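You operate a simulated robot arm through the tools that you are given. There is no shell and no other tool. Be economical: measure what you need, move in short steps, check, and stop when the job is done.

Carry out the task below with a simulated robot arm. There is one attempt and no reset: what you move stays moved.

TASK
Uncover the poultice, brush it off and seat the cramp in its holes.
Fine: lay the hessian roll on the banker; use the dust brush and put it back.

The check looks at the end state, three seconds after you hand in, the way a careful person would. Anything else that was tipped, shoved, dropped, spilled or broken makes it a failure.

THE ROBOT
A 7-joint arm with a two-finger parallel gripper, fixed in place. Base frame: the origin is at the foot of the arm, x ahead of it, y to its left, z up; the work surface is at about z = 82. Units: cm, degrees, N and s.
With the tool pointing down near the work surface it reaches from about 30 to 70 cm from the base axis. Its first joint turns from -66.0 to 66.0 degrees. Payload 1.57 kg.
Tool frame: the origin (TCP) lies between the finger pads and is the grasp point; the fingertips stand 3 cm ahead of it; z points along the fingers, y is the line along which they close. The gripper opens to 11 cm. The fingers are 2.4 cm wide and 1.2 cm thick; the gripper's body (4.8 by 11.2 cm) begins 7.8 cm behind the TCP.
Orientation is that of the tool frame in the base frame, as a unit quaternion [x, y, z, w]. With the fingers straight down and closing along the base's y, the tool's x points along the base's -x, its y along +y and its z along -z.

THE INTERFACE
- The arm moves only by the tool step_arm. Its argument "steps" is a list of rows, each a list of 6 numbers: the shift along the base's x, y, z in units of 250 mm (1.0 is 250 mm), then the turn, a rotation vector about the base's x, y, z in units of 60 degrees (1.0 is 60 degrees). In form: [[tx, ty, tz, ax, ay, az], ...]. A call has 1 to 10 rows; each row is the pose to reach, as a shift and turn from the pose commanded when the call began. "jaw" is the finger opening in cm, from 0 to 11, set as the call begins (left out, the last holds). A call with a number of a shift or a turn outside -1 to 1 is refused whole. Each row takes 0.2 s and may step no farther than 5 cm and 8.6 degrees from the row before; otherwise, or with a gripper value out of range, the whole call is refused. Where a pose cannot be reached the arm comes as near as it can. A force on the tool above 40 N (or 10 N above the force at the start of the call, whichever is more), or a blocked arm, ends the call early, and 0.2 s more pass. Each finger travels about 10.8 cm/s and halts on what it meets, pressing with about 34 N; the grip force reading is that of the motor and also rises with nothing between the fingers. The clock runs only during rows and for 0.2 s after the last one: add rows that repeat a pose to give the fingers time. The reply holds the time, the measured pose of the TCP, the force on the tool along the base axes, the opening and the grip force, in the units named above and with some noise.
- Cameras (640 x 400 px; columns grow to the right, rows downward): "scene" is fixed at [16.67, -39.77, 139.59]; the picture's right is [0.73, -0.68, 0.00], its down [-0.44, -0.47, -0.76] and it looks along [0.52, 0.56, -0.64] (base axes); focal length 299 px, centre (320, 200). "wrist" rides on the gripper at [7, 1.6, -14.1] in the tool frame; the picture's right is [-0.23, 0.97, 0.00], its down [-0.86, -0.20, -0.48] and it looks along [-0.47, -0.11, 0.88] (tool axes); focal length 222 px, centre (320, 200).
- grab_frame(camera): a new picture of that camera. No time passes.
- pixel_to_xyz(camera, pixels): for up to 12 pixels [column, row] of the newest picture of that camera ("zoom" is the newest enlarged one), the place [x, y, z] in the base frame of the surface seen there, good to about 0.3 cm. No time passes.
- zoom(camera, box): a new picture of the part [left, top, right, bottom] of that camera's present view, enlarged. No time passes.
- close_job(): hands the job in; it is judged then, once.

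Work in short steps. Measure before you move; look again where a grasp or a placing could have gone wrong, and mend it. You have 80 turns and 38 pictures in all, those below and enlarged ones among them. Open the gripper and draw the arm clear of the work before you hand the job in, unless the task says otherwise; then end with one line.

The tools are called as name(argument=value, ...) on one line, values as JSON. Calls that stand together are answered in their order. step_arm: Moves the arm, as the interface text tells. Its arguments: {"type":"object","properties":{"steps":{"type":"array"},"jaw":{"type":"number"}},"required":["steps"]} The other tools are called the same way: grab_frame (camera) takes a picture; pixel_to_xyz (camera, pixels) gives the place of the surface under pixels of a picture; zoom (camera, box) takes an enlarged picture of a part of a camera's view; close_job () hands the job in.

At the start:

```text
t: 0.0
tool_pos: [36.87, -7.15, 118.86]
tool_rot: [0.0, 1.0, 0.0, 0.0]
wrist_force: [-0.2, 0.3, -0.7]
width: 10.99
finger_force: 0.0
```

scene: 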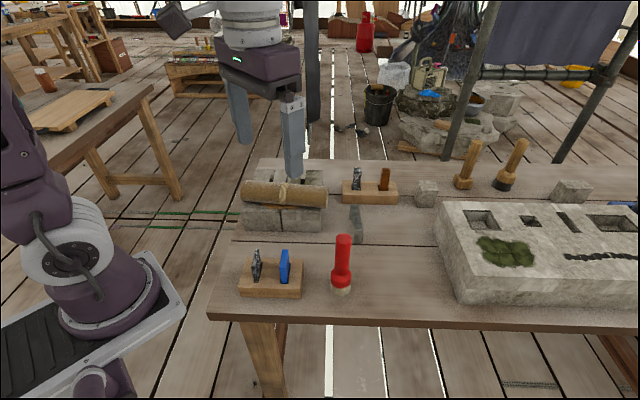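
wrist: 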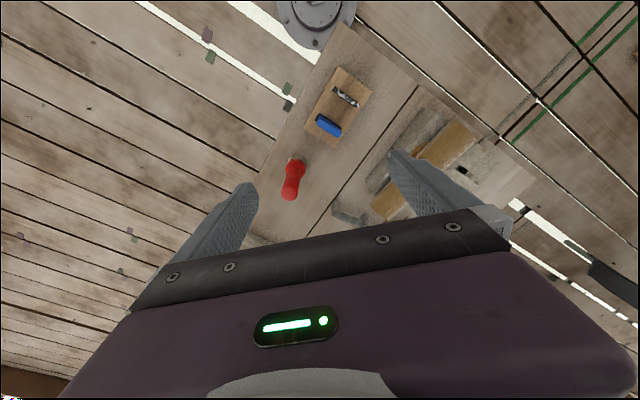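

The scene shows a roll on blocks near (285,195), two wooden holders, a red-handled brush at (342,265), and a stone with sockets. I enlarge the two halves to identify things.

zoom(camera="scene", box=[220, 150, 420, 310])

zoom(camera="scene", box=[400, 130, 640, 310])

```text
2.50 times, centred on (320, 230) of scene
```

zoom: 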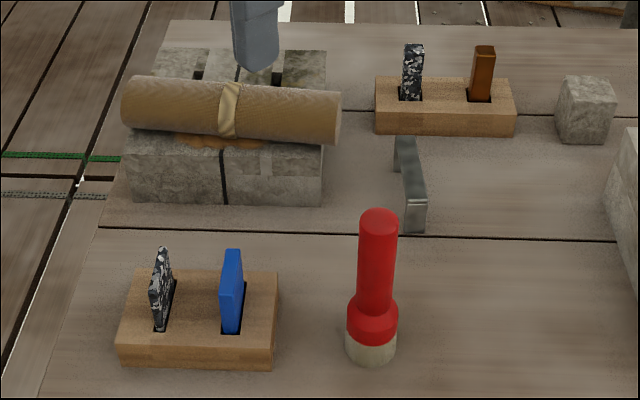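

```text
2.22 times, centred on (520, 220) of scene
```

zoom: 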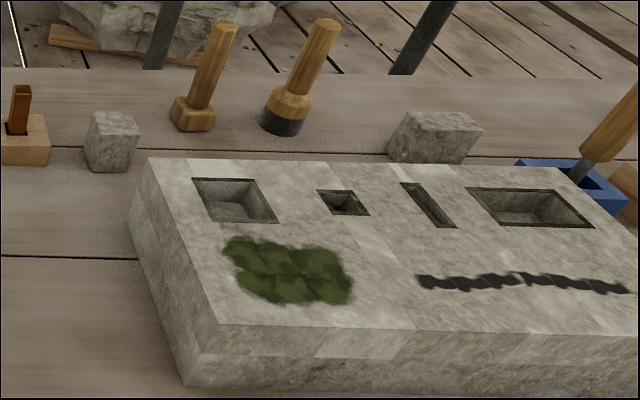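

I measure the roll, blocks, cramp, brush and stone in the first enlarged area; re-zooming tighter on the blocks for detail.

zoom(camera="scene", box=[230, 150, 390, 250])

pixel_to_xyz(camera="scene", pixels=[[245, 190], [284, 193], [324, 195], [243, 226], [281, 232], [320, 232], [354, 207], [360, 240], [343, 238], [341, 270], [342, 290], [300, 240]])

```text
4.00 times, centred on (310, 200) of scene
```

zoom: 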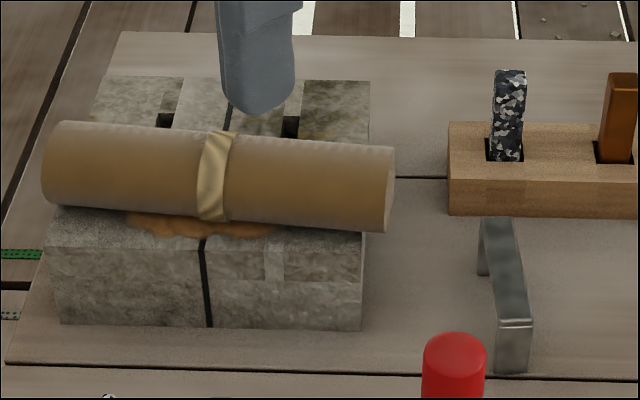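

```text
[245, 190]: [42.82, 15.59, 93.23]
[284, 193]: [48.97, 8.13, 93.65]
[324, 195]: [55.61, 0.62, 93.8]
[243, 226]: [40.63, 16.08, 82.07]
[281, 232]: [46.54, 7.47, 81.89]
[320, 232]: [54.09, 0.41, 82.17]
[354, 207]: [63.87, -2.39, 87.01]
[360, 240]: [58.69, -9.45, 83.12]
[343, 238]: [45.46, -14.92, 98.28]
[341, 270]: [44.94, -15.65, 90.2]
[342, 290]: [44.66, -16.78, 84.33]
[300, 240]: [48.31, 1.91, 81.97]
```

The cramp is a staple standing on its legs; the block has two dark holes at zoom (165,120) and (290,127). I measure these.

pixel_to_xyz(camera="zoom", pixels=[[165, 120], [290, 127], [120, 80], [368, 83], [360, 240], [55, 220], [490, 222], [516, 222], [500, 318], [530, 318], [498, 368], [60, 125]])

pixel_to_xyz(camera="scene", pixels=[[343, 185], [398, 187], [395, 200], [345, 200], [240, 292], [300, 296], [426, 190], [440, 208], [457, 300], [256, 252], [286, 252], [384, 170]])

```text
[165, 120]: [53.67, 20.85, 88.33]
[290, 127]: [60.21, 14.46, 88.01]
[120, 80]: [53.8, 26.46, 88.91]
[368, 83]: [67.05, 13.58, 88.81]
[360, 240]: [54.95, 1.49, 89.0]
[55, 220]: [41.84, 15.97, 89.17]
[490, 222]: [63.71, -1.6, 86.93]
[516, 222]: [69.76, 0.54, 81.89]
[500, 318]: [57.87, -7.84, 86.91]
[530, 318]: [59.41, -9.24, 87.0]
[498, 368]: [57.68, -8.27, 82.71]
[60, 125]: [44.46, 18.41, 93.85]
```

```text
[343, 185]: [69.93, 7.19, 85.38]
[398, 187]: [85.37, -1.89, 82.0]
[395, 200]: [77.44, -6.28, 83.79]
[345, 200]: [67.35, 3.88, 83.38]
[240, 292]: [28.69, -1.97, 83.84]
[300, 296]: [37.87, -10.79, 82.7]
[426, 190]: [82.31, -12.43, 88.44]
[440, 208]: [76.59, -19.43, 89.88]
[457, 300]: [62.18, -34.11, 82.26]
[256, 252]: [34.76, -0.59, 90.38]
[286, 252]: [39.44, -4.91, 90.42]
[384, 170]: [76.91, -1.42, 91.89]
```

Block top z≈89, roll axis runs about −47° with top z≈94.5; the cramp spans about (58.5,−8.5) to (64,−2) at z≈87. I move above the roll, turned −45°, to look down with the wrist camera.

step_arm(steps=[[0.0875, 0.1077, -0.059, 0, 0, -0.125], [0.175, 0.2153, -0.118, 0, 0, -0.25], [0.2625, 0.323, -0.177, 0, 0, -0.375], [0.35, 0.4307, -0.236, 0, 0, -0.5], [0.4375, 0.5383, -0.295, 0, 0, -0.625], [0.525, 0.646, -0.354, 0, 0, -0.75]], jaw=11)

grab_frame(camera="wrist")

grab_frame(camera="scene")

```text
t: 1.4
tool_pos: [50.13, 8.96, 109.98]
tool_rot: [0.383, 0.924, 0.0, 0.0]
wrist_force: [0.2, 0.4, -0.3]
width: 10.99
finger_force: 0.0
```

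```text
32 pictures are left
```

wrist: 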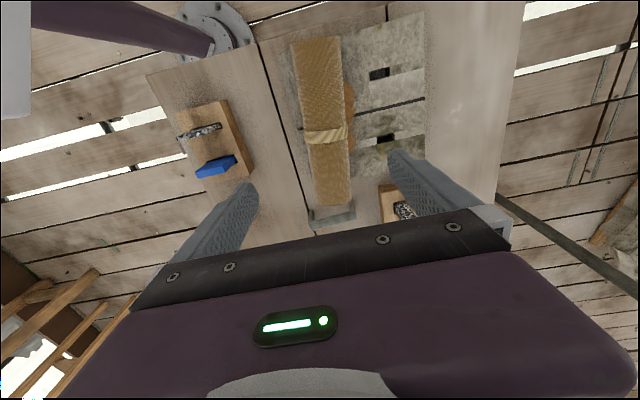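

```text
31 pictures are left
```

scene: 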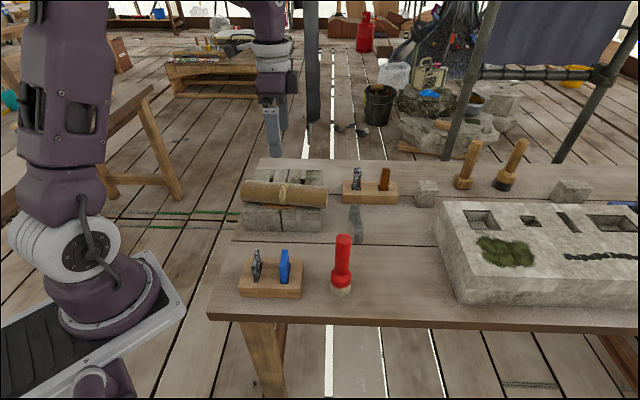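

The roll is visible at (318,120), holes at (378,73) and (385,140). I measure roll edges, ends, and free table space.

pixel_to_xyz(camera="wrist", pixels=[[293, 45], [315, 40], [339, 40], [303, 125], [325, 125], [346, 125], [315, 203], [335, 203], [348, 203], [378, 73], [385, 140], [352, 95]])

zoom(camera="wrist", box=[260, 0, 460, 240])

```text
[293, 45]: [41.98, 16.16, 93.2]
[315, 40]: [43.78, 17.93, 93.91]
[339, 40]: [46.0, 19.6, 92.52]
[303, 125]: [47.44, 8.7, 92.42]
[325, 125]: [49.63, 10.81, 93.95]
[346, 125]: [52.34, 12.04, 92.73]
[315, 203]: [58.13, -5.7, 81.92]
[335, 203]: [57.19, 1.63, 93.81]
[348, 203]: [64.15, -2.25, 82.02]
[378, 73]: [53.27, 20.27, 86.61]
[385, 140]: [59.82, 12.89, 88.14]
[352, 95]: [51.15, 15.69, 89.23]
```

```text
1.67 times, centred on (360, 120) of wrist
```

zoom: 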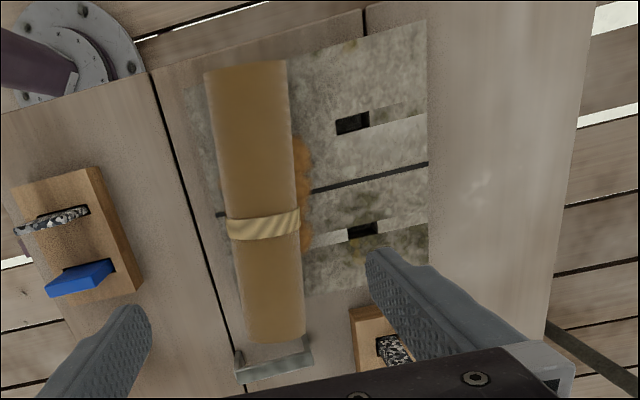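

The roll's centre is about (50.3,9.9), axis direction (0.63,−0.775), Ø≈5.2, so I turn 6° more and come down to TCP z=93. I also measure the free table area at scene (385,260) for laying it.

step_arm(steps=[[0.008, 0.02, -0.1, 0, 0, -0.1], [0.012, 0.04, -0.28, 0, 0, -0.1], [0.012, 0.04, -0.46, 0, 0, -0.1], [0.012, 0.04, -0.6, 0, 0, -0.1], [0.012, 0.04, -0.68, 0, 0, -0.1]], jaw=11)

pixel_to_xyz(camera="scene", pixels=[[385, 225], [400, 260], [420, 225], [400, 310], [440, 255], [380, 318], [375, 280], [437, 235], [345, 318], [430, 215]])

zoom(camera="scene", box=[230, 130, 390, 250])

```text
t: 2.6
tool_pos: [50.32, 9.99, 93.23]
tool_rot: [0.43, 0.903, 0.0, 0.001]
wrist_force: [-0.3, -0.4, -0.6]
width: 10.99
finger_force: 0.1
```

```text
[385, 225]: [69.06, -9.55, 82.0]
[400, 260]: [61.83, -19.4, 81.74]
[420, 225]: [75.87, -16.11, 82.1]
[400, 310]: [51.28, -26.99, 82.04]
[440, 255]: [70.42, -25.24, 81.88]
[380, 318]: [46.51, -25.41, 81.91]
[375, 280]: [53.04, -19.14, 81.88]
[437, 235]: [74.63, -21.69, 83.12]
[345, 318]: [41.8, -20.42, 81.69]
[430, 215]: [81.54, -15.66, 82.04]
```

```text
3.33 times, centred on (310, 190) of scene
```

zoom: 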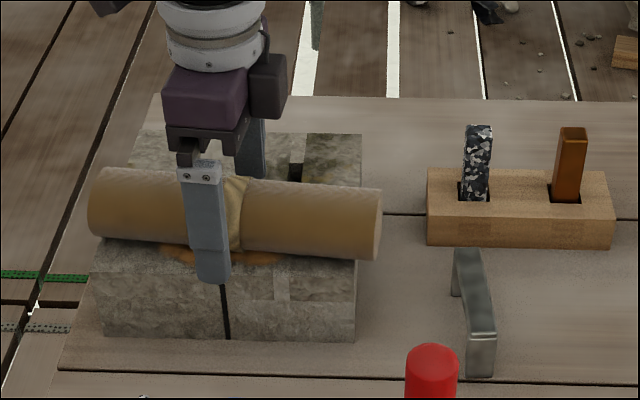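

The fingers straddle the roll. I close on it.

step_arm(steps=[[0, 0, 0, 0, 0, 0], [0, 0, 0, 0, 0, 0], [0, 0, 0, 0, 0, 0], [0, 0, 0, 0, 0, 0]], jaw=4)

```text
t: 3.6
tool_pos: [50.34, 9.89, 93.17]
tool_rot: [0.431, 0.902, 0.0, 0.0]
wrist_force: [0.1, 0.3, -0.4]
width: 5.63
finger_force: 33.6
```

Gripped at 5.63 cm. I lift it 10 cm straight up.

step_arm(steps=[[0, 0, 0.04, 0, 0, 0], [0, 0, 0.16, 0, 0, 0], [0, 0, 0.3, 0, 0, 0], [0, 0, 0.46, 0, 0, 0]])

grab_frame(camera="scene")

```text
t: 4.6
tool_pos: [50.1, 9.88, 104.67]
tool_rot: [0.431, 0.902, 0.0, 0.0]
wrist_force: [0.1, 0.2, -1.9]
width: 5.57
finger_force: 33.7
```

```text
28 pictures are left
```

scene: 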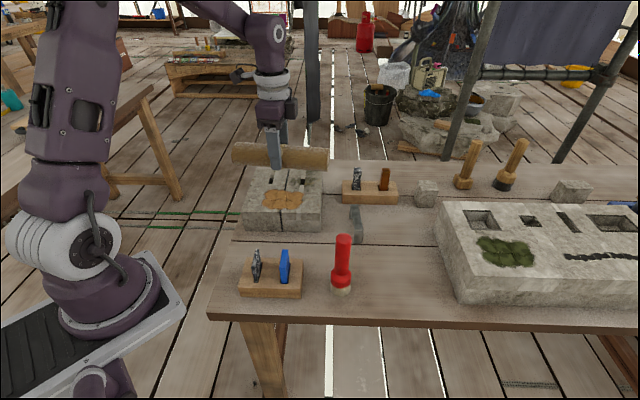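

The roll is lifted cleanly, poultice exposed at (283,199). I carry it toward (60,−20), turning +96° in two calls.

step_arm(steps=[[0, 0, 0.05, 0, 0, 0.1], [0.03, -0.08, 0.1, 0, 0, 0.22], [0.06, -0.18, 0.1, 0, 0, 0.34], [0.1, -0.28, 0.1, 0, 0, 0.46], [0.13, -0.39, 0.1, 0, 0, 0.58], [0.16, -0.5, 0.1, 0, 0, 0.7], [0.19, -0.6, 0.1, 0, 0, 0.8]])

step_arm(steps=[[0.03, -0.08, 0, 0, 0, 0.12], [0.06, -0.17, 0, 0, 0, 0.24], [0.1, -0.27, 0, 0, 0, 0.36], [0.13, -0.38, 0, 0, 0, 0.48], [0.16, -0.49, 0, 0, 0, 0.6], [0.19, -0.6, 0, 0, 0, 0.7], [0.2, -0.6, 0, 0, 0, 0.8], [0.2, -0.6, 0, 0, 0, 0.8]])

grab_frame(camera="scene")

```text
t: 6.2
tool_pos: [55.09, -4.91, 106.95]
tool_rot: [0.024, 1.0, 0.001, 0.0]
wrist_force: [1.3, -0.3, -3.0]
width: 5.58
finger_force: 33.8
```

```text
t: 8.0
tool_pos: [60.03, -19.99, 107.07]
tool_rot: [-0.384, 0.923, 0.0, 0.0]
wrist_force: [-0.4, -0.3, -2.3]
width: 5.57
finger_force: 34.0
```

```text
27 pictures are left
```

scene: 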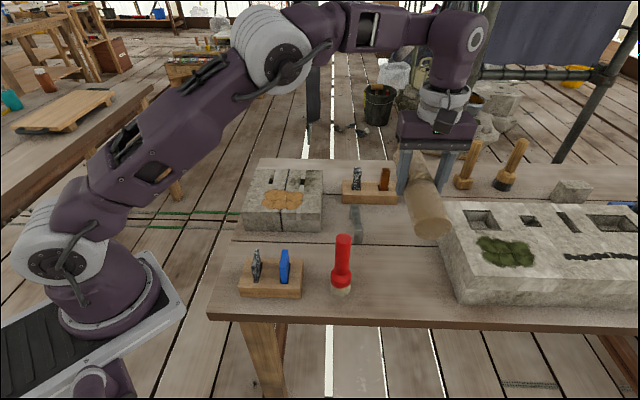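

Roll is at the target over the free table. I lower 20.5 cm to just above contact.

step_arm(steps=[[0, 0, -0.15, 0, 0, 0], [0, 0, -0.32, 0, 0, 0], [0, 0, -0.5, 0, 0, 0], [0, 0, -0.66, 0, 0, 0], [0, 0, -0.76, 0, 0, 0], [0, 0, -0.8, 0, 0, 0], [0, 0, -0.815, 0, 0, 0]])

zoom(camera="scene", box=[330, 150, 490, 320])

```text
t: 9.6
tool_pos: [60.02, -20.16, 86.64]
tool_rot: [-0.383, 0.924, 0.0, 0.0]
wrist_force: [0.2, -0.7, -2.5]
width: 5.57
finger_force: 34.6
```

```text
2.35 times, centred on (410, 235) of scene
```

zoom: 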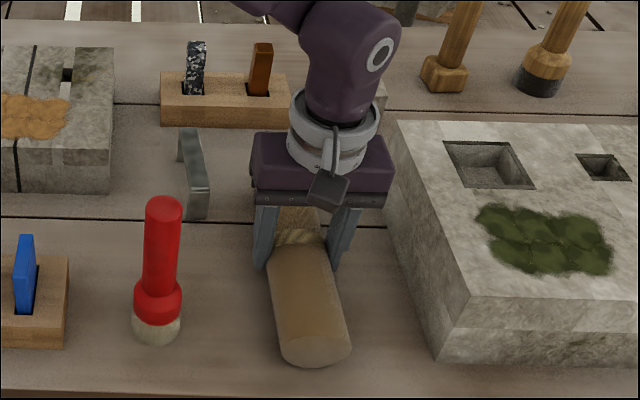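

Almost touching; I lower in 1–2 mm increments watching the force.

step_arm(steps=[[0, 0, -0.006, 0, 0, 0], [0, 0, -0.012, 0, 0, 0], [0, 0, -0.016, 0, 0, 0]])

```text
t: 10.4
tool_pos: [59.95, -20.02, 86.28]
tool_rot: [-0.382, 0.924, 0.0, 0.0]
wrist_force: [0.6, 0.0, -3.6]
width: 5.58
finger_force: 33.7
```

step_arm(steps=[[0, 0, -0.005, 0, 0, 0], [0, 0, -0.01, 0, 0, 0], [0, 0, -0.014, 0, 0, 0]])

```text
t: 11.1
tool_pos: [60.12, -19.97, 86.37]
tool_rot: [-0.383, 0.924, -0.001, 0.001]
wrist_force: [-0.4, 0.4, 6.1]
width: 5.57
finger_force: 34.0
stopped in row 3: the force on the tool passed its limit (the readings are from after the stop); the commanded pose is now the measured one
```

The z-force rose, so the roll rests on the table. I open the fingers.

step_arm(steps=[[0, 0, 0, 0, 0, 0], [0, 0, 0, 0, 0, 0], [0, 0, 0, 0, 0, 0], [0, 0, 0, 0, 0, 0]], jaw=10.5)

step_arm(steps=[[0, 0, 0.08, 0, 0, 0], [0, 0, 0.24, 0, 0, 0], [0, 0, 0.42, 0, 0, 0], [0, 0, 0.6, 0, 0, 0], [0, 0, 0.78, 0, 0, 0]])

zoom(camera="scene", box=[230, 150, 470, 320])

```text
t: 12.1
tool_pos: [60.12, -20.15, 86.2]
tool_rot: [-0.383, 0.924, -0.001, -0.001]
wrist_force: [-1.0, 0.4, 0.1]
width: 10.52
finger_force: 0.0
```

```text
t: 13.3
tool_pos: [59.83, -20.12, 105.87]
tool_rot: [-0.382, 0.924, -0.001, 0.0]
wrist_force: [0.4, 1.2, 0.2]
width: 10.49
finger_force: 0.0
```

```text
2.35 times, centred on (350, 235) of scene
```

zoom: 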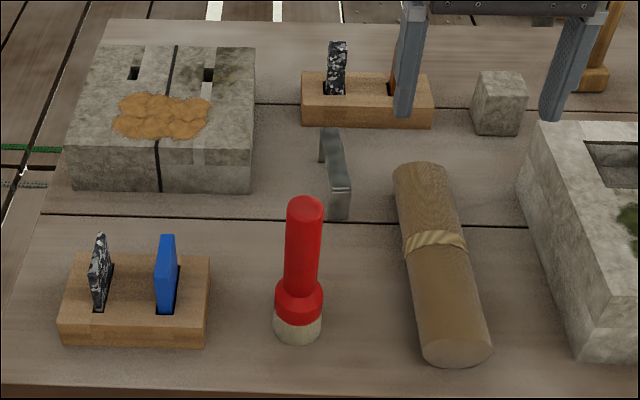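

The roll rests on the table. I check the other handled tools (scene 465,170 and 510,170) to be sure which is the dust brush, and measure the poultice and red brush.

zoom(camera="scene", box=[440, 125, 640, 235])

zoom(camera="scene", box=[230, 150, 390, 310])

pixel_to_xyz(camera="zoom", pixels=[[165, 190], [270, 190], [155, 225], [265, 230], [215, 205], [180, 215], [250, 200], [455, 345], [455, 420], [455, 470], [455, 520], [440, 550]])

```text
3.20 times, centred on (540, 180) of scene
```

zoom: 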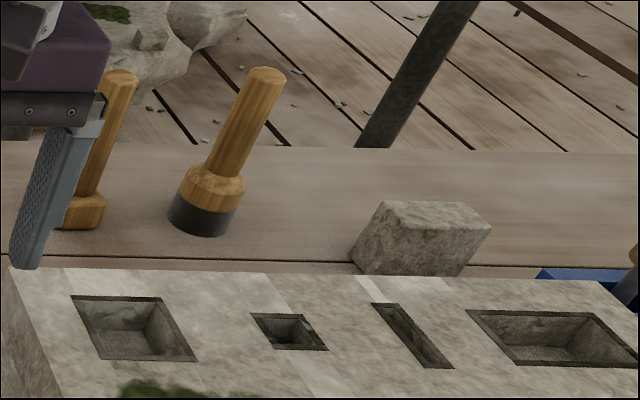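

```text
2.50 times, centred on (310, 230) of scene
```

zoom: 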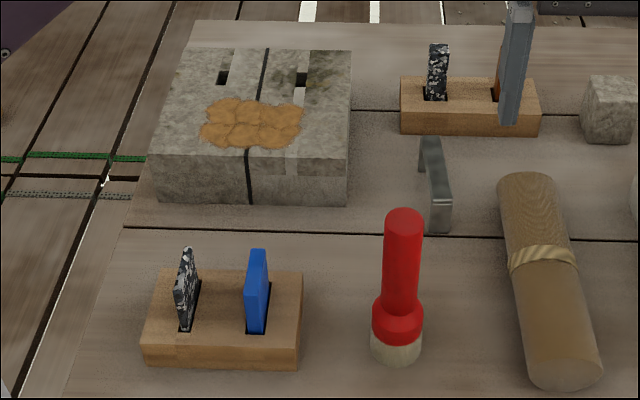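

```text
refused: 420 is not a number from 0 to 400
```

I measure poultice, red brush and also the dark-ended tool's location.

pixel_to_xyz(camera="zoom", pixels=[[210, 105], [298, 105], [205, 138], [290, 145], [250, 125], [403, 215], [402, 270], [400, 310], [398, 335], [397, 355], [223, 78], [301, 80]])

pixel_to_xyz(camera="scene", pixels=[[504, 186], [519, 146], [464, 181], [341, 291], [334, 291], [350, 291], [350, 255], [335, 255], [343, 236]])

```text
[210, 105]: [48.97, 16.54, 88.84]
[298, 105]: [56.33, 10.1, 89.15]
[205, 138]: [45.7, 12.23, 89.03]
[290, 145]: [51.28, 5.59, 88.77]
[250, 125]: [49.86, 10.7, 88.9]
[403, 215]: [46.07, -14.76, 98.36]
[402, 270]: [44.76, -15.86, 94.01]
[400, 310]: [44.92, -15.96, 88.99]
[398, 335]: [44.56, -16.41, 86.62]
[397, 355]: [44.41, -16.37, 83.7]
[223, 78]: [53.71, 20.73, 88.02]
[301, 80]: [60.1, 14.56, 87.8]
```

```text
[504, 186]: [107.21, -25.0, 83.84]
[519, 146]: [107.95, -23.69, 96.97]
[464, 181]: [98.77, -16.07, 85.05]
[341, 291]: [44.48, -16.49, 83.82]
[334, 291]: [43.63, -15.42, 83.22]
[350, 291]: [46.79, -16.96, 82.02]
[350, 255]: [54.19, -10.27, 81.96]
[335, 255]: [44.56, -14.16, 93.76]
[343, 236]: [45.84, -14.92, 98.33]
```

The red brush centre is about (45.7,−15.0), handle z≈90–98.4; the dark brush at x=107 is out of reach, so the red one is it. I move above it and look.

step_arm(steps=[[-0.14, 0.05, 0.02, 0, 0, 0], [-0.28, 0.1, 0.02, 0, 0, 0], [-0.42, 0.15, 0.02, 0, 0, 0], [-0.565, 0.205, 0.02, 0, 0, 0], [-0.565, 0.205, 0.02, 0, 0, 0]], jaw=8)

grab_frame(camera="wrist")

```text
t: 14.5
tool_pos: [45.89, -14.82, 106.29]
tool_rot: [-0.384, 0.923, -0.001, 0.001]
wrist_force: [0.6, -0.7, 0.6]
width: 8.0
finger_force: 0.0
```

```text
22 pictures are left
```

wrist: 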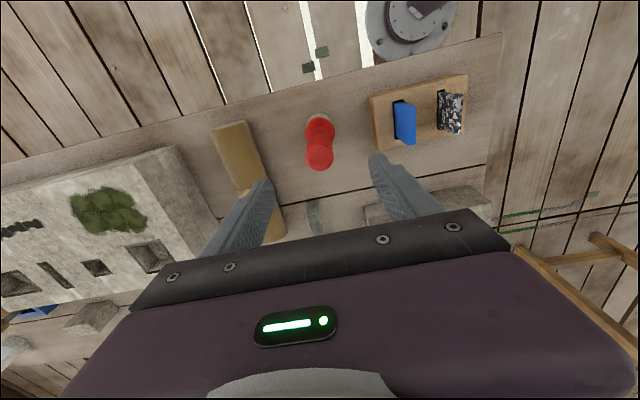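

Brush top at (319,158) appears centred between the fingers; I measure its rim.

pixel_to_xyz(camera="wrist", pixels=[[308, 157], [331, 157], [319, 148], [319, 167], [319, 157]])

```text
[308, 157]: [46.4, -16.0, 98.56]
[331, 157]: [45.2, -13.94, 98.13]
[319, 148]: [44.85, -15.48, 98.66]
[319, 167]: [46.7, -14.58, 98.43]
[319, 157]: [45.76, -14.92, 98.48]
```

Centre (45.8,−15.0). I descend 12.8 cm to z≈93.5.

step_arm(steps=[[0, -0.006, -0.14, 0, 0, 0], [0, -0.006, -0.28, 0, 0, 0], [0, -0.006, -0.42, 0, 0, 0], [0, -0.006, -0.512, 0, 0, 0]])

step_arm(steps=[[0, 0, 0, 0, 0, 0], [0, 0, 0, 0, 0, 0], [0, 0, 0, 0, 0, 0], [0, 0, 0, 0, 0, 0]], jaw=1.5)

zoom(camera="scene", box=[260, 180, 420, 310])

```text
t: 15.5
tool_pos: [45.95, -14.95, 93.46]
tool_rot: [-0.383, 0.924, -0.001, 0.001]
wrist_force: [0.8, 0.2, -0.6]
width: 7.99
finger_force: 0.0
```

```text
t: 16.5
tool_pos: [45.83, -15.0, 93.44]
tool_rot: [-0.383, 0.924, -0.002, 0.0]
wrist_force: [0.0, 0.3, -0.7]
width: 2.92
finger_force: 34.1
```

```text
3.08 times, centred on (340, 245) of scene
```

zoom: 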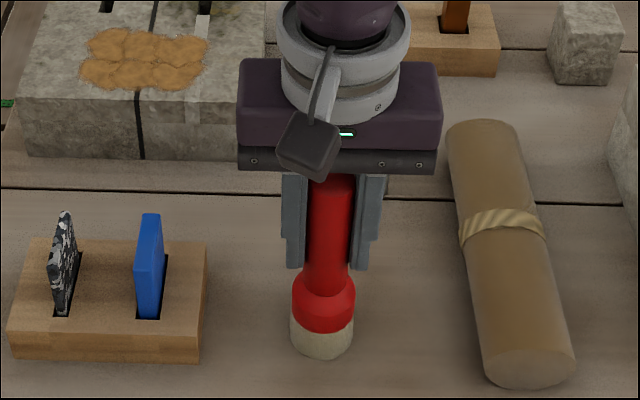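

Gripped at 2.92 cm with the bristle bottom 11.4 cm below the TCP. I lift 12.5 cm and go toward the block.

step_arm(steps=[[0, 0, 0.1, 0, 0, 0], [0, 0, 0.26, 0, 0, 0], [0, 0, 0.42, 0, 0, 0], [0, 0, 0.5, 0, 0, 0], [0.01, 0.15, 0.5, 0, 0, 0], [0.02, 0.32, 0.5, 0, 0, 0], [0.03, 0.49, 0.5, 0, 0, 0], [0.04, 0.65, 0.5, 0, 0, 0]])

step_arm(steps=[[0.01, 0.16, 0, 0, 0, 0], [0.02, 0.32, 0, 0, 0, 0], [0.03, 0.48, 0, 0, 0, 0], [0.035, 0.64, 0, 0, 0, 0], [0.035, 0.64, -0.08, 0, 0, 0], [0.035, 0.64, -0.16, 0, 0, 0]])

```text
t: 18.3
tool_pos: [46.99, 1.26, 105.88]
tool_rot: [-0.383, 0.924, -0.001, 0.0]
wrist_force: [0.1, 0.1, -1.8]
width: 2.91
finger_force: 34.6
```

```text
t: 19.7
tool_pos: [47.75, 17.22, 101.77]
tool_rot: [-0.383, 0.924, -0.001, 0.0]
wrist_force: [-0.6, 0.1, -1.2]
width: 2.9
finger_force: 34.3
```

Over the stone beside the poultice with the bristles ~1.3 cm above it. I lower gently to feel contact.

step_arm(steps=[[0, 0, -0.02, 0, 0, 0], [0, 0, -0.036, 0, 0, 0], [0, 0, -0.046, 0, 0, 0], [0, 0, -0.054, 0, 0, 0]])

zoom(camera="scene", box=[220, 130, 340, 240])

```text
t: 20.7
tool_pos: [47.73, 17.08, 100.5]
tool_rot: [-0.383, 0.924, -0.002, 0.001]
wrist_force: [-0.3, 0.5, -0.9]
width: 2.91
finger_force: 33.7
```

```text
3.64 times, centred on (280, 185) of scene
```

zoom: 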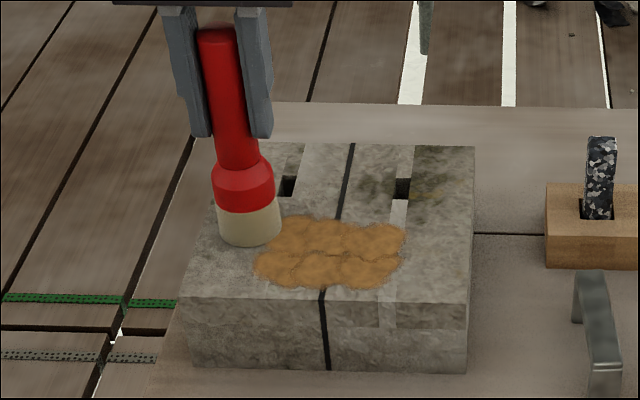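

Bristles are just at the stone surface. I press 2 mm more and sweep along the back row of the poultice, then return on the next row.

step_arm(steps=[[0, 0, -0.008, 0, 0, 0], [0.06, -0.06, -0.008, 0, 0, 0], [0.12, -0.12, -0.008, 0, 0, 0], [0.18, -0.18, -0.008, 0, 0, 0], [0.24, -0.24, -0.008, 0, 0, 0], [0.3, -0.3, -0.008, 0, 0, 0], [0.35, -0.35, -0.008, 0, 0, 0]])

zoom(camera="scene", box=[220, 130, 340, 240])

```text
t: 22.3
tool_pos: [56.49, 8.49, 100.24]
tool_rot: [-0.383, 0.924, -0.001, 0.001]
wrist_force: [-7.5, 8.9, 28.7]
width: 2.96
finger_force: 33.6
```

```text
3.64 times, centred on (280, 185) of scene
```

zoom: 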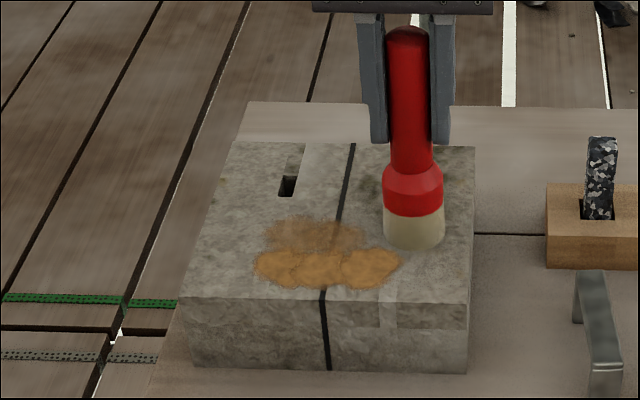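

Brushing works (that row faded). I ease up 1 mm and make more passes: back over the same row, then stepped toward the front.

step_arm(steps=[[-0.06, 0.06, 0.003, 0, 0, 0], [-0.12, 0.12, 0.003, 0, 0, 0], [-0.18, 0.18, 0.003, 0, 0, 0], [-0.24, 0.24, 0.003, 0, 0, 0], [-0.3, 0.3, 0.003, 0, 0, 0], [-0.38, 0.27, 0.003, 0, 0, 0], [-0.3, 0.19, 0.003, 0, 0, 0], [-0.22, 0.11, 0.003, 0, 0, 0], [-0.14, 0.03, 0.003, 0, 0, 0], [-0.06, -0.05, 0.003, 0, 0, 0]])

step_arm(steps=[[-0.06, 0.06, 0, 0, 0, 0], [-0.12, 0.12, 0, 0, 0, 0], [-0.18, 0.18, 0, 0, 0, 0], [-0.24, 0.24, 0, 0, 0, 0], [-0.3, 0.3, 0, 0, 0, 0], [-0.36, 0.24, 0, 0, 0, 0], [-0.3, 0.18, 0, 0, 0, 0], [-0.24, 0.12, 0, 0, 0, 0], [-0.18, 0.06, 0, 0, 0, 0], [-0.12, 0.0, 0, 0, 0, 0]])

zoom(camera="scene", box=[220, 130, 340, 240])

```text
t: 24.5
tool_pos: [55.01, 7.09, 100.46]
tool_rot: [-0.383, 0.924, -0.001, 0.001]
wrist_force: [-0.5, -0.3, -2.2]
width: 2.89
finger_force: 33.5
```

```text
t: 26.7
tool_pos: [52.11, 7.07, 100.33]
tool_rot: [-0.382, 0.924, -0.001, 0.0]
wrist_force: [0.1, -0.8, -1.1]
width: 2.92
finger_force: 33.9
```

```text
3.64 times, centred on (280, 185) of scene
```

zoom: 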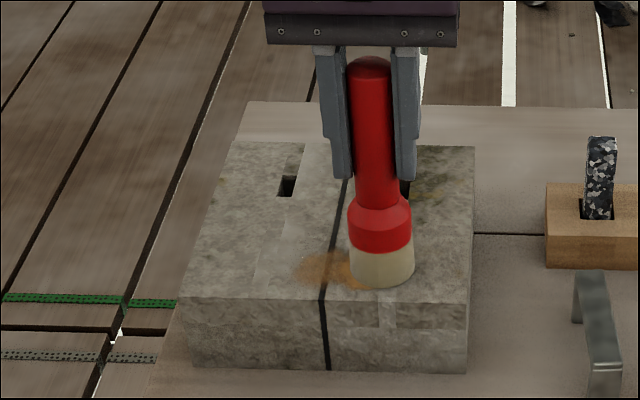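

Only a patch around zoom (330,268) remains. I brush the front row back and forth, 1 mm lower.

step_arm(steps=[[0.04, -0.04, 0.0, 0, 0, 0], [-0.02, 0.02, -0.004, 0, 0, 0], [-0.08, 0.08, -0.004, 0, 0, 0], [-0.14, 0.14, -0.004, 0, 0, 0], [-0.2, 0.2, -0.004, 0, 0, 0], [-0.24, 0.24, -0.004, 0, 0, 0], [-0.16, 0.19, -0.004, 0, 0, 0], [-0.08, 0.11, -0.004, 0, 0, 0], [0.0, 0.03, -0.004, 0, 0, 0], [0.06, -0.03, -0.004, 0, 0, 0]])

step_arm(steps=[[-0.06, 0.06, 0, 0, 0, 0], [-0.12, 0.12, 0, 0, 0, 0], [-0.18, 0.18, 0, 0, 0, 0], [-0.24, 0.24, 0, 0, 0, 0], [-0.3, 0.3, 0, 0, 0, 0], [-0.3, 0.3, 0.1, 0, 0, 0], [-0.3, 0.3, 0.24, 0, 0, 0]])

zoom(camera="scene", box=[220, 130, 340, 240])

```text
t: 28.9
tool_pos: [53.48, 6.48, 100.56]
tool_rot: [-0.383, 0.924, -0.001, 0.001]
wrist_force: [-0.3, -0.4, -0.9]
width: 2.91
finger_force: 34.0
```

```text
t: 30.5
tool_pos: [46.09, 14.14, 106.02]
tool_rot: [-0.383, 0.924, 0.0, -0.001]
wrist_force: [0.1, 0.3, -1.0]
width: 2.9
finger_force: 34.4
```

```text
3.64 times, centred on (280, 185) of scene
```

zoom: 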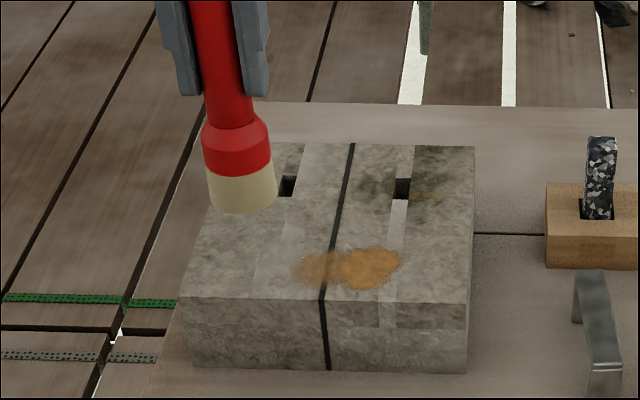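

Two blobs remain at zoom (320,268) and (370,266); the last passes made little contact. I measure them and come back lower.

pixel_to_xyz(camera="zoom", pixels=[[297, 268], [320, 268], [370, 250], [370, 286], [402, 262], [345, 268], [200, 297], [420, 300]])

```text
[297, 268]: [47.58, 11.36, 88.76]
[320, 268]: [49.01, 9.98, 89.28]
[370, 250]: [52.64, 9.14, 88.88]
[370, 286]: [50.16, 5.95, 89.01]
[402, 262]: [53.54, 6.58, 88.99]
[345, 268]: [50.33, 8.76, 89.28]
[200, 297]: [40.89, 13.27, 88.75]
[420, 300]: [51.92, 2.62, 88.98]
```

Blob centres at (49.0,10.0) and (51.6,7.6). I lower just before them and feel for contact.

step_arm(steps=[[0.03, -0.07, -0.1, 0, 0, 0], [0.03, -0.07, -0.2, 0, 0, 0], [0.03, -0.07, -0.23, 0, 0, 0], [0.03, -0.07, -0.238, 0, 0, 0], [0.03, -0.07, -0.246, 0, 0, 0], [0.03, -0.07, -0.25, 0, 0, 0]])

```text
t: 31.9
tool_pos: [46.87, 12.25, 100.01]
tool_rot: [-0.383, 0.924, -0.001, 0.001]
wrist_force: [-5.9, -1.9, 28.7]
width: 2.96
finger_force: 34.4
```

Contact (≈29 N). I sweep across both blobs and back.

step_arm(steps=[[0.05, -0.05, 0.001, 0, 0, 0], [0.1, -0.1, 0.001, 0, 0, 0], [0.15, -0.15, 0.001, 0, 0, 0], [0.2, -0.2, 0.001, 0, 0, 0], [0.26, -0.26, 0.001, 0, 0, 0], [0.2, -0.2, 0, 0, 0, 0], [0.14, -0.14, 0, 0, 0, 0], [0.08, -0.08, 0, 0, 0, 0], [0.02, -0.02, 0, 0, 0, 0]])

step_arm(steps=[[0.0, 0.0, 0.1, 0, 0, 0], [-0.02, 0.06, 0.24, 0, 0, 0]])

zoom(camera="scene", box=[220, 130, 340, 240])

```text
t: 33.9
tool_pos: [47.15, 11.97, 99.73]
tool_rot: [-0.383, 0.924, -0.002, 0.001]
wrist_force: [5.9, -4.4, 21.8]
width: 2.91
finger_force: 34.1
```

```text
t: 34.5
tool_pos: [46.74, 13.3, 105.84]
tool_rot: [-0.384, 0.923, -0.001, -0.001]
wrist_force: [0.5, -0.2, -1.1]
width: 2.92
finger_force: 33.6
```

```text
3.64 times, centred on (280, 185) of scene
```

zoom: 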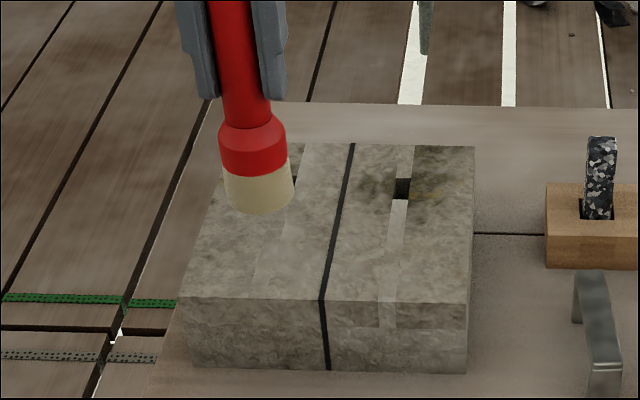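

The poultice is gone. I take the brush back toward its place at (45.8,−15.0).

step_arm(steps=[[0, -0.15, 0, 0, 0, 0], [-0.01, -0.32, 0, 0, 0, 0], [-0.02, -0.49, 0, 0, 0, 0], [-0.03, -0.66, 0, 0, 0, 0], [-0.036, -0.8, 0, 0, 0, 0]])

step_arm(steps=[[0, -0.15, 0, 0, 0, 0], [0, -0.332, 0, 0, 0, 0], [0, -0.332, -0.15, 0, 0, 0], [0, -0.332, -0.3, 0, 0, 0], [0, -0.332, -0.42, 0, 0, 0], [0, -0.332, -0.48, 0, 0, 0]])

```text
t: 35.7
tool_pos: [45.87, -7.0, 106.25]
tool_rot: [-0.383, 0.924, -0.001, 0.001]
wrist_force: [-1.0, 0.1, -2.0]
width: 2.91
finger_force: 34.2
```

```text
t: 37.1
tool_pos: [45.81, -15.21, 94.32]
tool_rot: [-0.383, 0.924, -0.001, 0.0]
wrist_force: [0.3, 0.3, -1.0]
width: 2.9
finger_force: 33.8
```

Now I lower in small increments until the force shows contact.

step_arm(steps=[[0, 0, -0.03, 0, 0, 0], [0, 0, -0.045, 0, 0, 0], [0, 0, -0.05, 0, 0, 0], [0, 0, -0.055, 0, 0, 0], [0, 0, -0.058, 0, 0, 0]])

```text
t: 38.3
tool_pos: [46.04, -15.0, 92.78]
tool_rot: [-0.382, 0.924, -0.002, 0.001]
wrist_force: [-3.3, -1.8, 28.1]
width: 2.94
finger_force: 33.8
```

Contact at z≈92.8. I ease up slightly, then open.

step_arm(steps=[[0, 0, 0.003, 0, 0, 0], [0, 0, 0.003, 0, 0, 0]])

step_arm(steps=[[0, 0, 0, 0, 0, 0], [0, 0, 0, 0, 0, 0], [0, 0, 0, 0, 0, 0]], jaw=8)

step_arm(steps=[[0, 0, 0.12, 0, 0, 0], [0, 0, 0.3, 0, 0, 0], [0, 0, 0.48, 0, 0, 0], [0, 0, 0.6, 0, 0, 0]])

zoom(camera="scene", box=[230, 150, 430, 310])

```text
t: 38.9
tool_pos: [45.84, -15.05, 92.56]
tool_rot: [-0.382, 0.924, -0.003, 0.0]
wrist_force: [1.8, -2.4, 20.2]
width: 2.9
finger_force: 34.1
```

```text
t: 39.7
tool_pos: [45.95, -15.1, 92.69]
tool_rot: [-0.383, 0.924, -0.001, 0.0]
wrist_force: [-0.6, -0.9, 0.3]
width: 8.03
finger_force: 0.1
```

```text
t: 40.7
tool_pos: [45.69, -15.02, 107.67]
tool_rot: [-0.383, 0.924, -0.001, -0.001]
wrist_force: [0.1, 0.0, -0.3]
width: 7.98
finger_force: 0.1
```

```text
2.50 times, centred on (330, 230) of scene
```

zoom: 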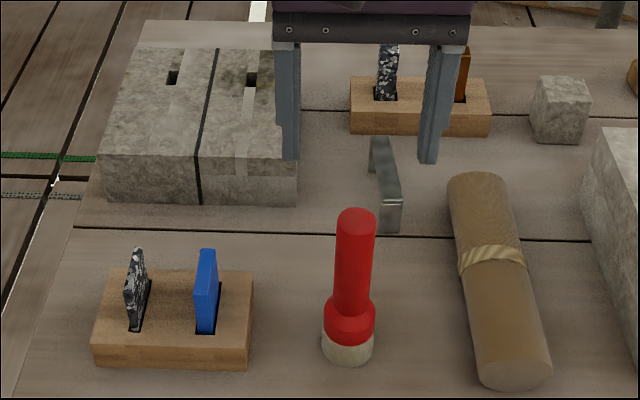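

Brush stands back in place. The cramp (61,−5.3) has its bar along v, width ≈2 cm. I move above it and inspect with the wrist camera.

step_arm(steps=[[0.15, 0.1, 0, 0, 0, 0], [0.3, 0.2, -0.02, 0, 0, 0], [0.45, 0.29, -0.06, 0, 0, 0], [0.61, 0.388, -0.12, 0, 0, 0], [0.61, 0.388, -0.12, 0, 0, 0]], jaw=6)

zoom(camera="wrist", box=[220, 60, 420, 220])

```text
t: 41.9
tool_pos: [61.47, -5.5, 104.78]
tool_rot: [-0.383, 0.924, -0.002, -0.001]
wrist_force: [0.7, -0.4, 0.7]
width: 6.01
finger_force: 0.0
```

```text
2.50 times, centred on (320, 140) of wrist
```

zoom: 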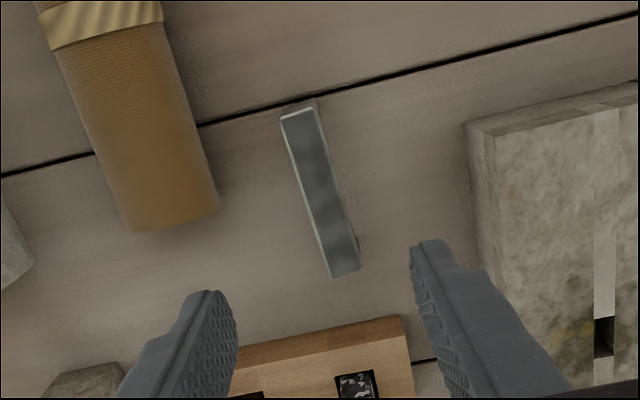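

Measuring the cramp's top corners, the hole seen at (604,337), and the wooden holder edge.

pixel_to_xyz(camera="zoom", pixels=[[286, 120], [313, 113], [335, 272], [356, 264], [300, 118], [345, 266], [322, 192], [597, 320], [612, 320], [597, 355], [612, 355], [325, 335]])

```text
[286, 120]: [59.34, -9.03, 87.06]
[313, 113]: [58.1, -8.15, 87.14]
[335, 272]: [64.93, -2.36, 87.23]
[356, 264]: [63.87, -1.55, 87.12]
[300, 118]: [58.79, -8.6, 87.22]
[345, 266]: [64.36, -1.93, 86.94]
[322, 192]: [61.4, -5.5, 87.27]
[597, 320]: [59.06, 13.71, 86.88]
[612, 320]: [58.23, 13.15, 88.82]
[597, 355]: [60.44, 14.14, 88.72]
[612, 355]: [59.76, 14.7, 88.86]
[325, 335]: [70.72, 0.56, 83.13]
```

Cramp centre (61.55,−5.35), bar at ≈49.5°, top z 87.1. I turn +4.4° and descend to TCP z≈88.3, so only the fingertips hold the bar.

step_arm(steps=[[0.003, 0.006, -0.12, 0, 0, 0.073], [0.003, 0.006, -0.3, 0, 0, 0.073], [0.003, 0.006, -0.46, 0, 0, 0.073], [0.003, 0.006, -0.58, 0, 0, 0.073], [0.003, 0.006, -0.66, 0, 0, 0.073], [0.003, 0.006, -0.66, 0, 0, 0.073]])

zoom(camera="scene", box=[310, 170, 410, 260])

```text
t: 43.3
tool_pos: [61.34, -5.06, 88.15]
tool_rot: [-0.418, 0.908, 0.0, 0.001]
wrist_force: [-0.5, -0.6, 0.0]
width: 6.01
finger_force: 0.1
```

```text
4.44 times, centred on (360, 215) of scene
```

zoom: 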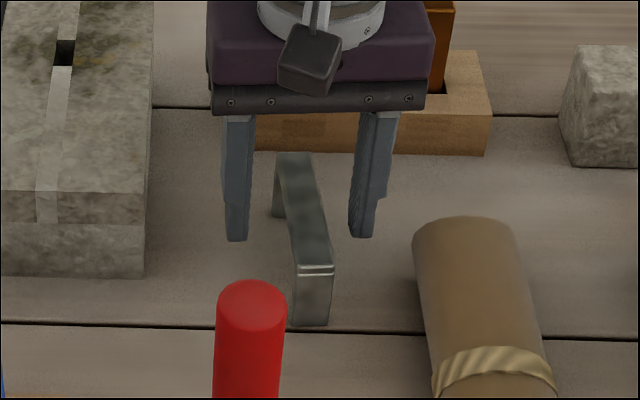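

Fingers straddle the bar's middle. I close.

step_arm(steps=[[0, 0, 0, 0, 0, 0], [0, 0, 0, 0, 0, 0], [0, 0, 0, 0, 0, 0], [0, 0, 0, 0, 0, 0]], jaw=0.8)

step_arm(steps=[[0, 0, 0.04, 0, 0, 0], [0, 0, 0.16, 0, 0, 0], [0, 0, 0.32, 0, 0, 0], [0, 0, 0.5, 0, 0, 0], [0, 0, 0.5, 0, 0, 0]])

zoom(camera="scene", box=[310, 120, 410, 220])

```text
t: 44.3
tool_pos: [61.24, -5.1, 88.19]
tool_rot: [-0.418, 0.909, -0.001, 0.0]
wrist_force: [0.8, -0.2, 0.4]
width: 2.1
finger_force: 33.9
```

```text
t: 45.5
tool_pos: [61.07, -5.04, 100.62]
tool_rot: [-0.418, 0.908, -0.001, 0.0]
wrist_force: [-0.3, -0.4, -0.7]
width: 2.12
finger_force: 34.0
```

```text
4.00 times, centred on (360, 170) of scene
```

zoom: 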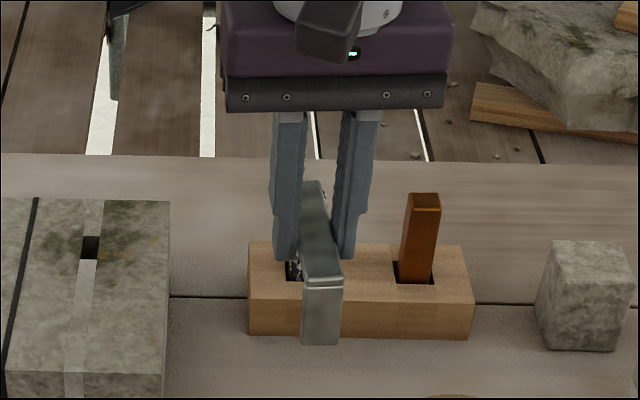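

Held (2.1 cm). I measure the held bar's ends to know its offset from the TCP.

pixel_to_xyz(camera="zoom", pixels=[[306, 281], [338, 278], [305, 190], [318, 186], [304, 340], [337, 340], [323, 300]])

```text
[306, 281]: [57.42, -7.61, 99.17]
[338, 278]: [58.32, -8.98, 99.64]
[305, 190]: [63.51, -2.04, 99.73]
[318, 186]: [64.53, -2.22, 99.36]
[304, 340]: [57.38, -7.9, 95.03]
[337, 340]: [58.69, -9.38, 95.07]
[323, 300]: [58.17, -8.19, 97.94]
```

The bar is centred on the TCP within ~1 mm and the legs end 6.2 cm below it. I raise, turn −93° in two calls, and stop beside the holes for a precise look.

step_arm(steps=[[0, 0, 0.1, 0, 0, 0], [-0.03, 0.05, 0.18, 0, 0, -0.13], [-0.06, 0.1, 0.18, 0, 0, -0.26], [-0.1, 0.16, 0.18, 0, 0, -0.39], [-0.14, 0.22, 0.18, 0, 0, -0.52], [-0.18, 0.28, 0.18, 0, 0, -0.65], [-0.21, 0.3, 0.18, 0, 0, -0.775]])

step_arm(steps=[[-0.03, 0.05, 0, 0, 0, -0.13], [-0.06, 0.1, 0, 0, 0, -0.26], [-0.1, 0.16, 0, 0, 0, -0.39], [-0.14, 0.22, 0, 0, 0, -0.52], [-0.18, 0.28, 0, 0, 0, -0.65], [-0.21, 0.3, 0, 0, 0, -0.775], [-0.21, 0.3, 0, 0, 0, -0.775]])

grab_frame(camera="wrist")

```text
t: 47.1
tool_pos: [55.99, 2.26, 105.26]
tool_rot: [-0.023, 1.0, -0.001, 0.0]
wrist_force: [-0.5, 0.5, -1.3]
width: 2.11
finger_force: 33.9
```

```text
t: 48.7
tool_pos: [50.85, 9.64, 105.23]
tool_rot: [0.372, 0.928, 0.0, 0.0]
wrist_force: [-0.1, 0.6, -0.8]
width: 2.12
finger_force: 34.0
```

```text
11 pictures are left
```

wrist: 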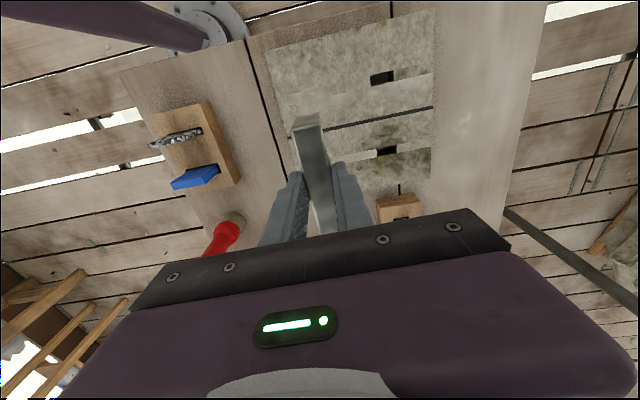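

Both holes are visible at (382,78) and (387,150). I enlarge them for accurate corners.

zoom(camera="wrist", box=[340, 50, 440, 170])

```text
3.33 times, centred on (390, 110) of wrist
```

zoom: 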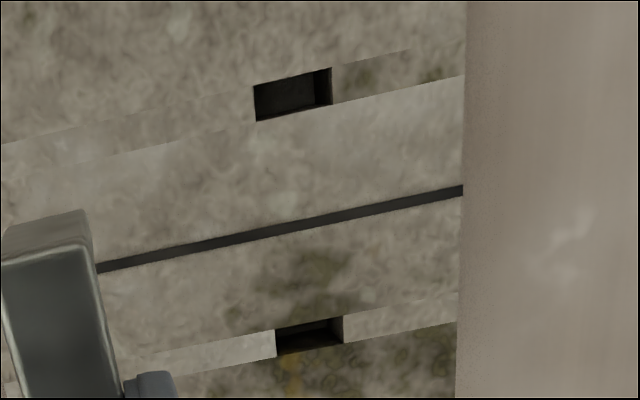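

Holes: A corners (254,86),(331,67),(332,104),(257,122); B corners (275,330),(342,316),(344,343),(278,356). I measure just outside the rims.

pixel_to_xyz(camera="zoom", pixels=[[251, 105], [336, 85], [291, 73], [296, 117], [272, 344], [347, 330], [308, 319], [312, 353], [250, 84], [335, 106], [272, 328], [348, 346]])

pixel_to_xyz(camera="wrist", pixels=[[296, 130], [320, 124], [308, 140], [318, 200], [305, 118], [295, 122], [318, 115]])

```text
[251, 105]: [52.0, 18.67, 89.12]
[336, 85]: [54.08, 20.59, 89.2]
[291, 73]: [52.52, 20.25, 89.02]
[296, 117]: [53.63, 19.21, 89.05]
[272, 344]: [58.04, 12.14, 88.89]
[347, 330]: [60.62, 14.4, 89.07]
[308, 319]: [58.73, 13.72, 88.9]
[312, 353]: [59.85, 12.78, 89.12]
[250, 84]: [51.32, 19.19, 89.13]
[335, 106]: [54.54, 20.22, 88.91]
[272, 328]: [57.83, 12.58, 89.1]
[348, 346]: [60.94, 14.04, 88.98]
```

```text
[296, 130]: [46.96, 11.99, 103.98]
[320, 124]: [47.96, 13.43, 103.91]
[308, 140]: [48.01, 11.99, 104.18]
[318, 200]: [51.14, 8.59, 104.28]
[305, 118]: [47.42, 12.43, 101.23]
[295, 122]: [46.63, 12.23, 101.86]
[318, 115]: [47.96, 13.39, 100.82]
```

Hole centres: A (53.06,19.68), B (59.31,13.26): midpoint (56.19,16.47), line at −45.8°, spacing 8.96. I move the cramp over it with a −2.1° turn, legs ~2 cm above the stone.

step_arm(steps=[[0.07, 0.09, 0, 0, 0, -0.035], [0.14, 0.18, 0, 0, 0, -0.035], [0.2136, 0.2732, 0, 0, 0, -0.035], [0.2136, 0.2732, -0.12, 0, 0, -0.035], [0.2136, 0.2732, -0.24, 0, 0, -0.035], [0.2136, 0.2732, -0.308, 0, 0, -0.035], [0.2136, 0.2732, -0.308, 0, 0, -0.035]])

zoom(camera="scene", box=[235, 130, 335, 220])

zoom(camera="wrist", box=[250, 60, 390, 210])

```text
t: 50.3
tool_pos: [55.95, 16.64, 97.69]
tool_rot: [0.388, 0.922, 0.0, 0.0]
wrist_force: [-0.5, -0.6, -1.2]
width: 2.13
finger_force: 33.5
```

```text
4.44 times, centred on (285, 175) of scene
```

zoom: 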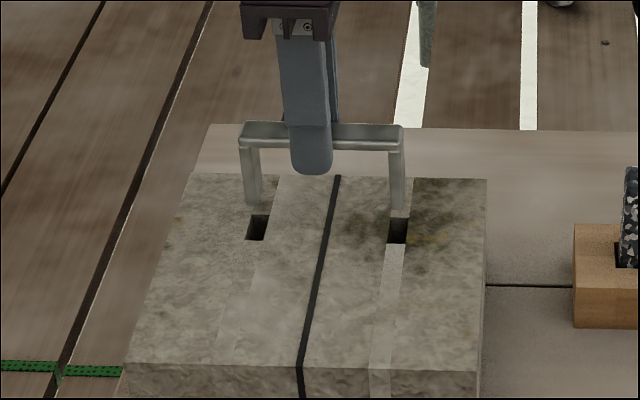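

```text
2.67 times, centred on (320, 135) of wrist
```

zoom: 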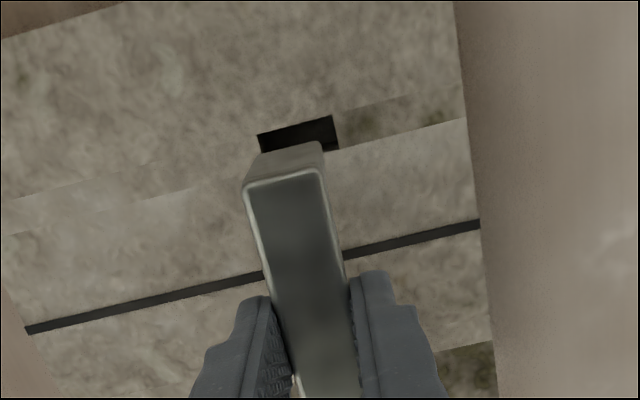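

I measure leg bottoms and hole rims in the same pictures to get the relative offset.

zoom(camera="scene", box=[275, 150, 335, 190])

pixel_to_xyz(camera="wrist", pixels=[[344, 130], [377, 122], [345, 133], [371, 128], [350, 117], [370, 113], [320, 163], [360, 108], [347, 127], [380, 110]])

```text
10.00 times, centred on (305, 170) of scene
```

zoom: 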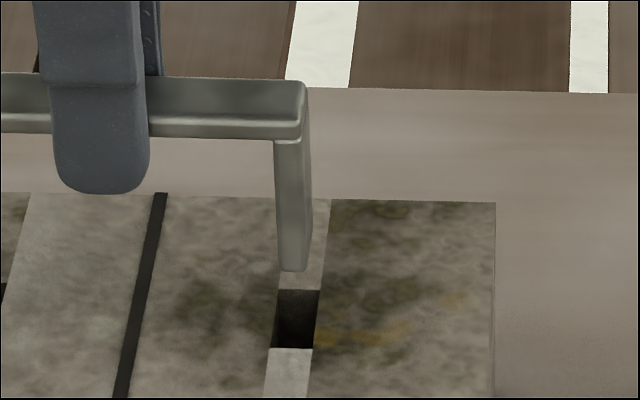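

```text
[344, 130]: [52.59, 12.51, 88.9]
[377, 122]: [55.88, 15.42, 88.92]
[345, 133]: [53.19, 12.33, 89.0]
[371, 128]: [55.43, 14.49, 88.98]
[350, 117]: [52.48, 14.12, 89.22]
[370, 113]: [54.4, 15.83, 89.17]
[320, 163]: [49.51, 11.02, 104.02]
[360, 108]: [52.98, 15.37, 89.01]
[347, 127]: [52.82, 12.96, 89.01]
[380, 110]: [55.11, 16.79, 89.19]
```

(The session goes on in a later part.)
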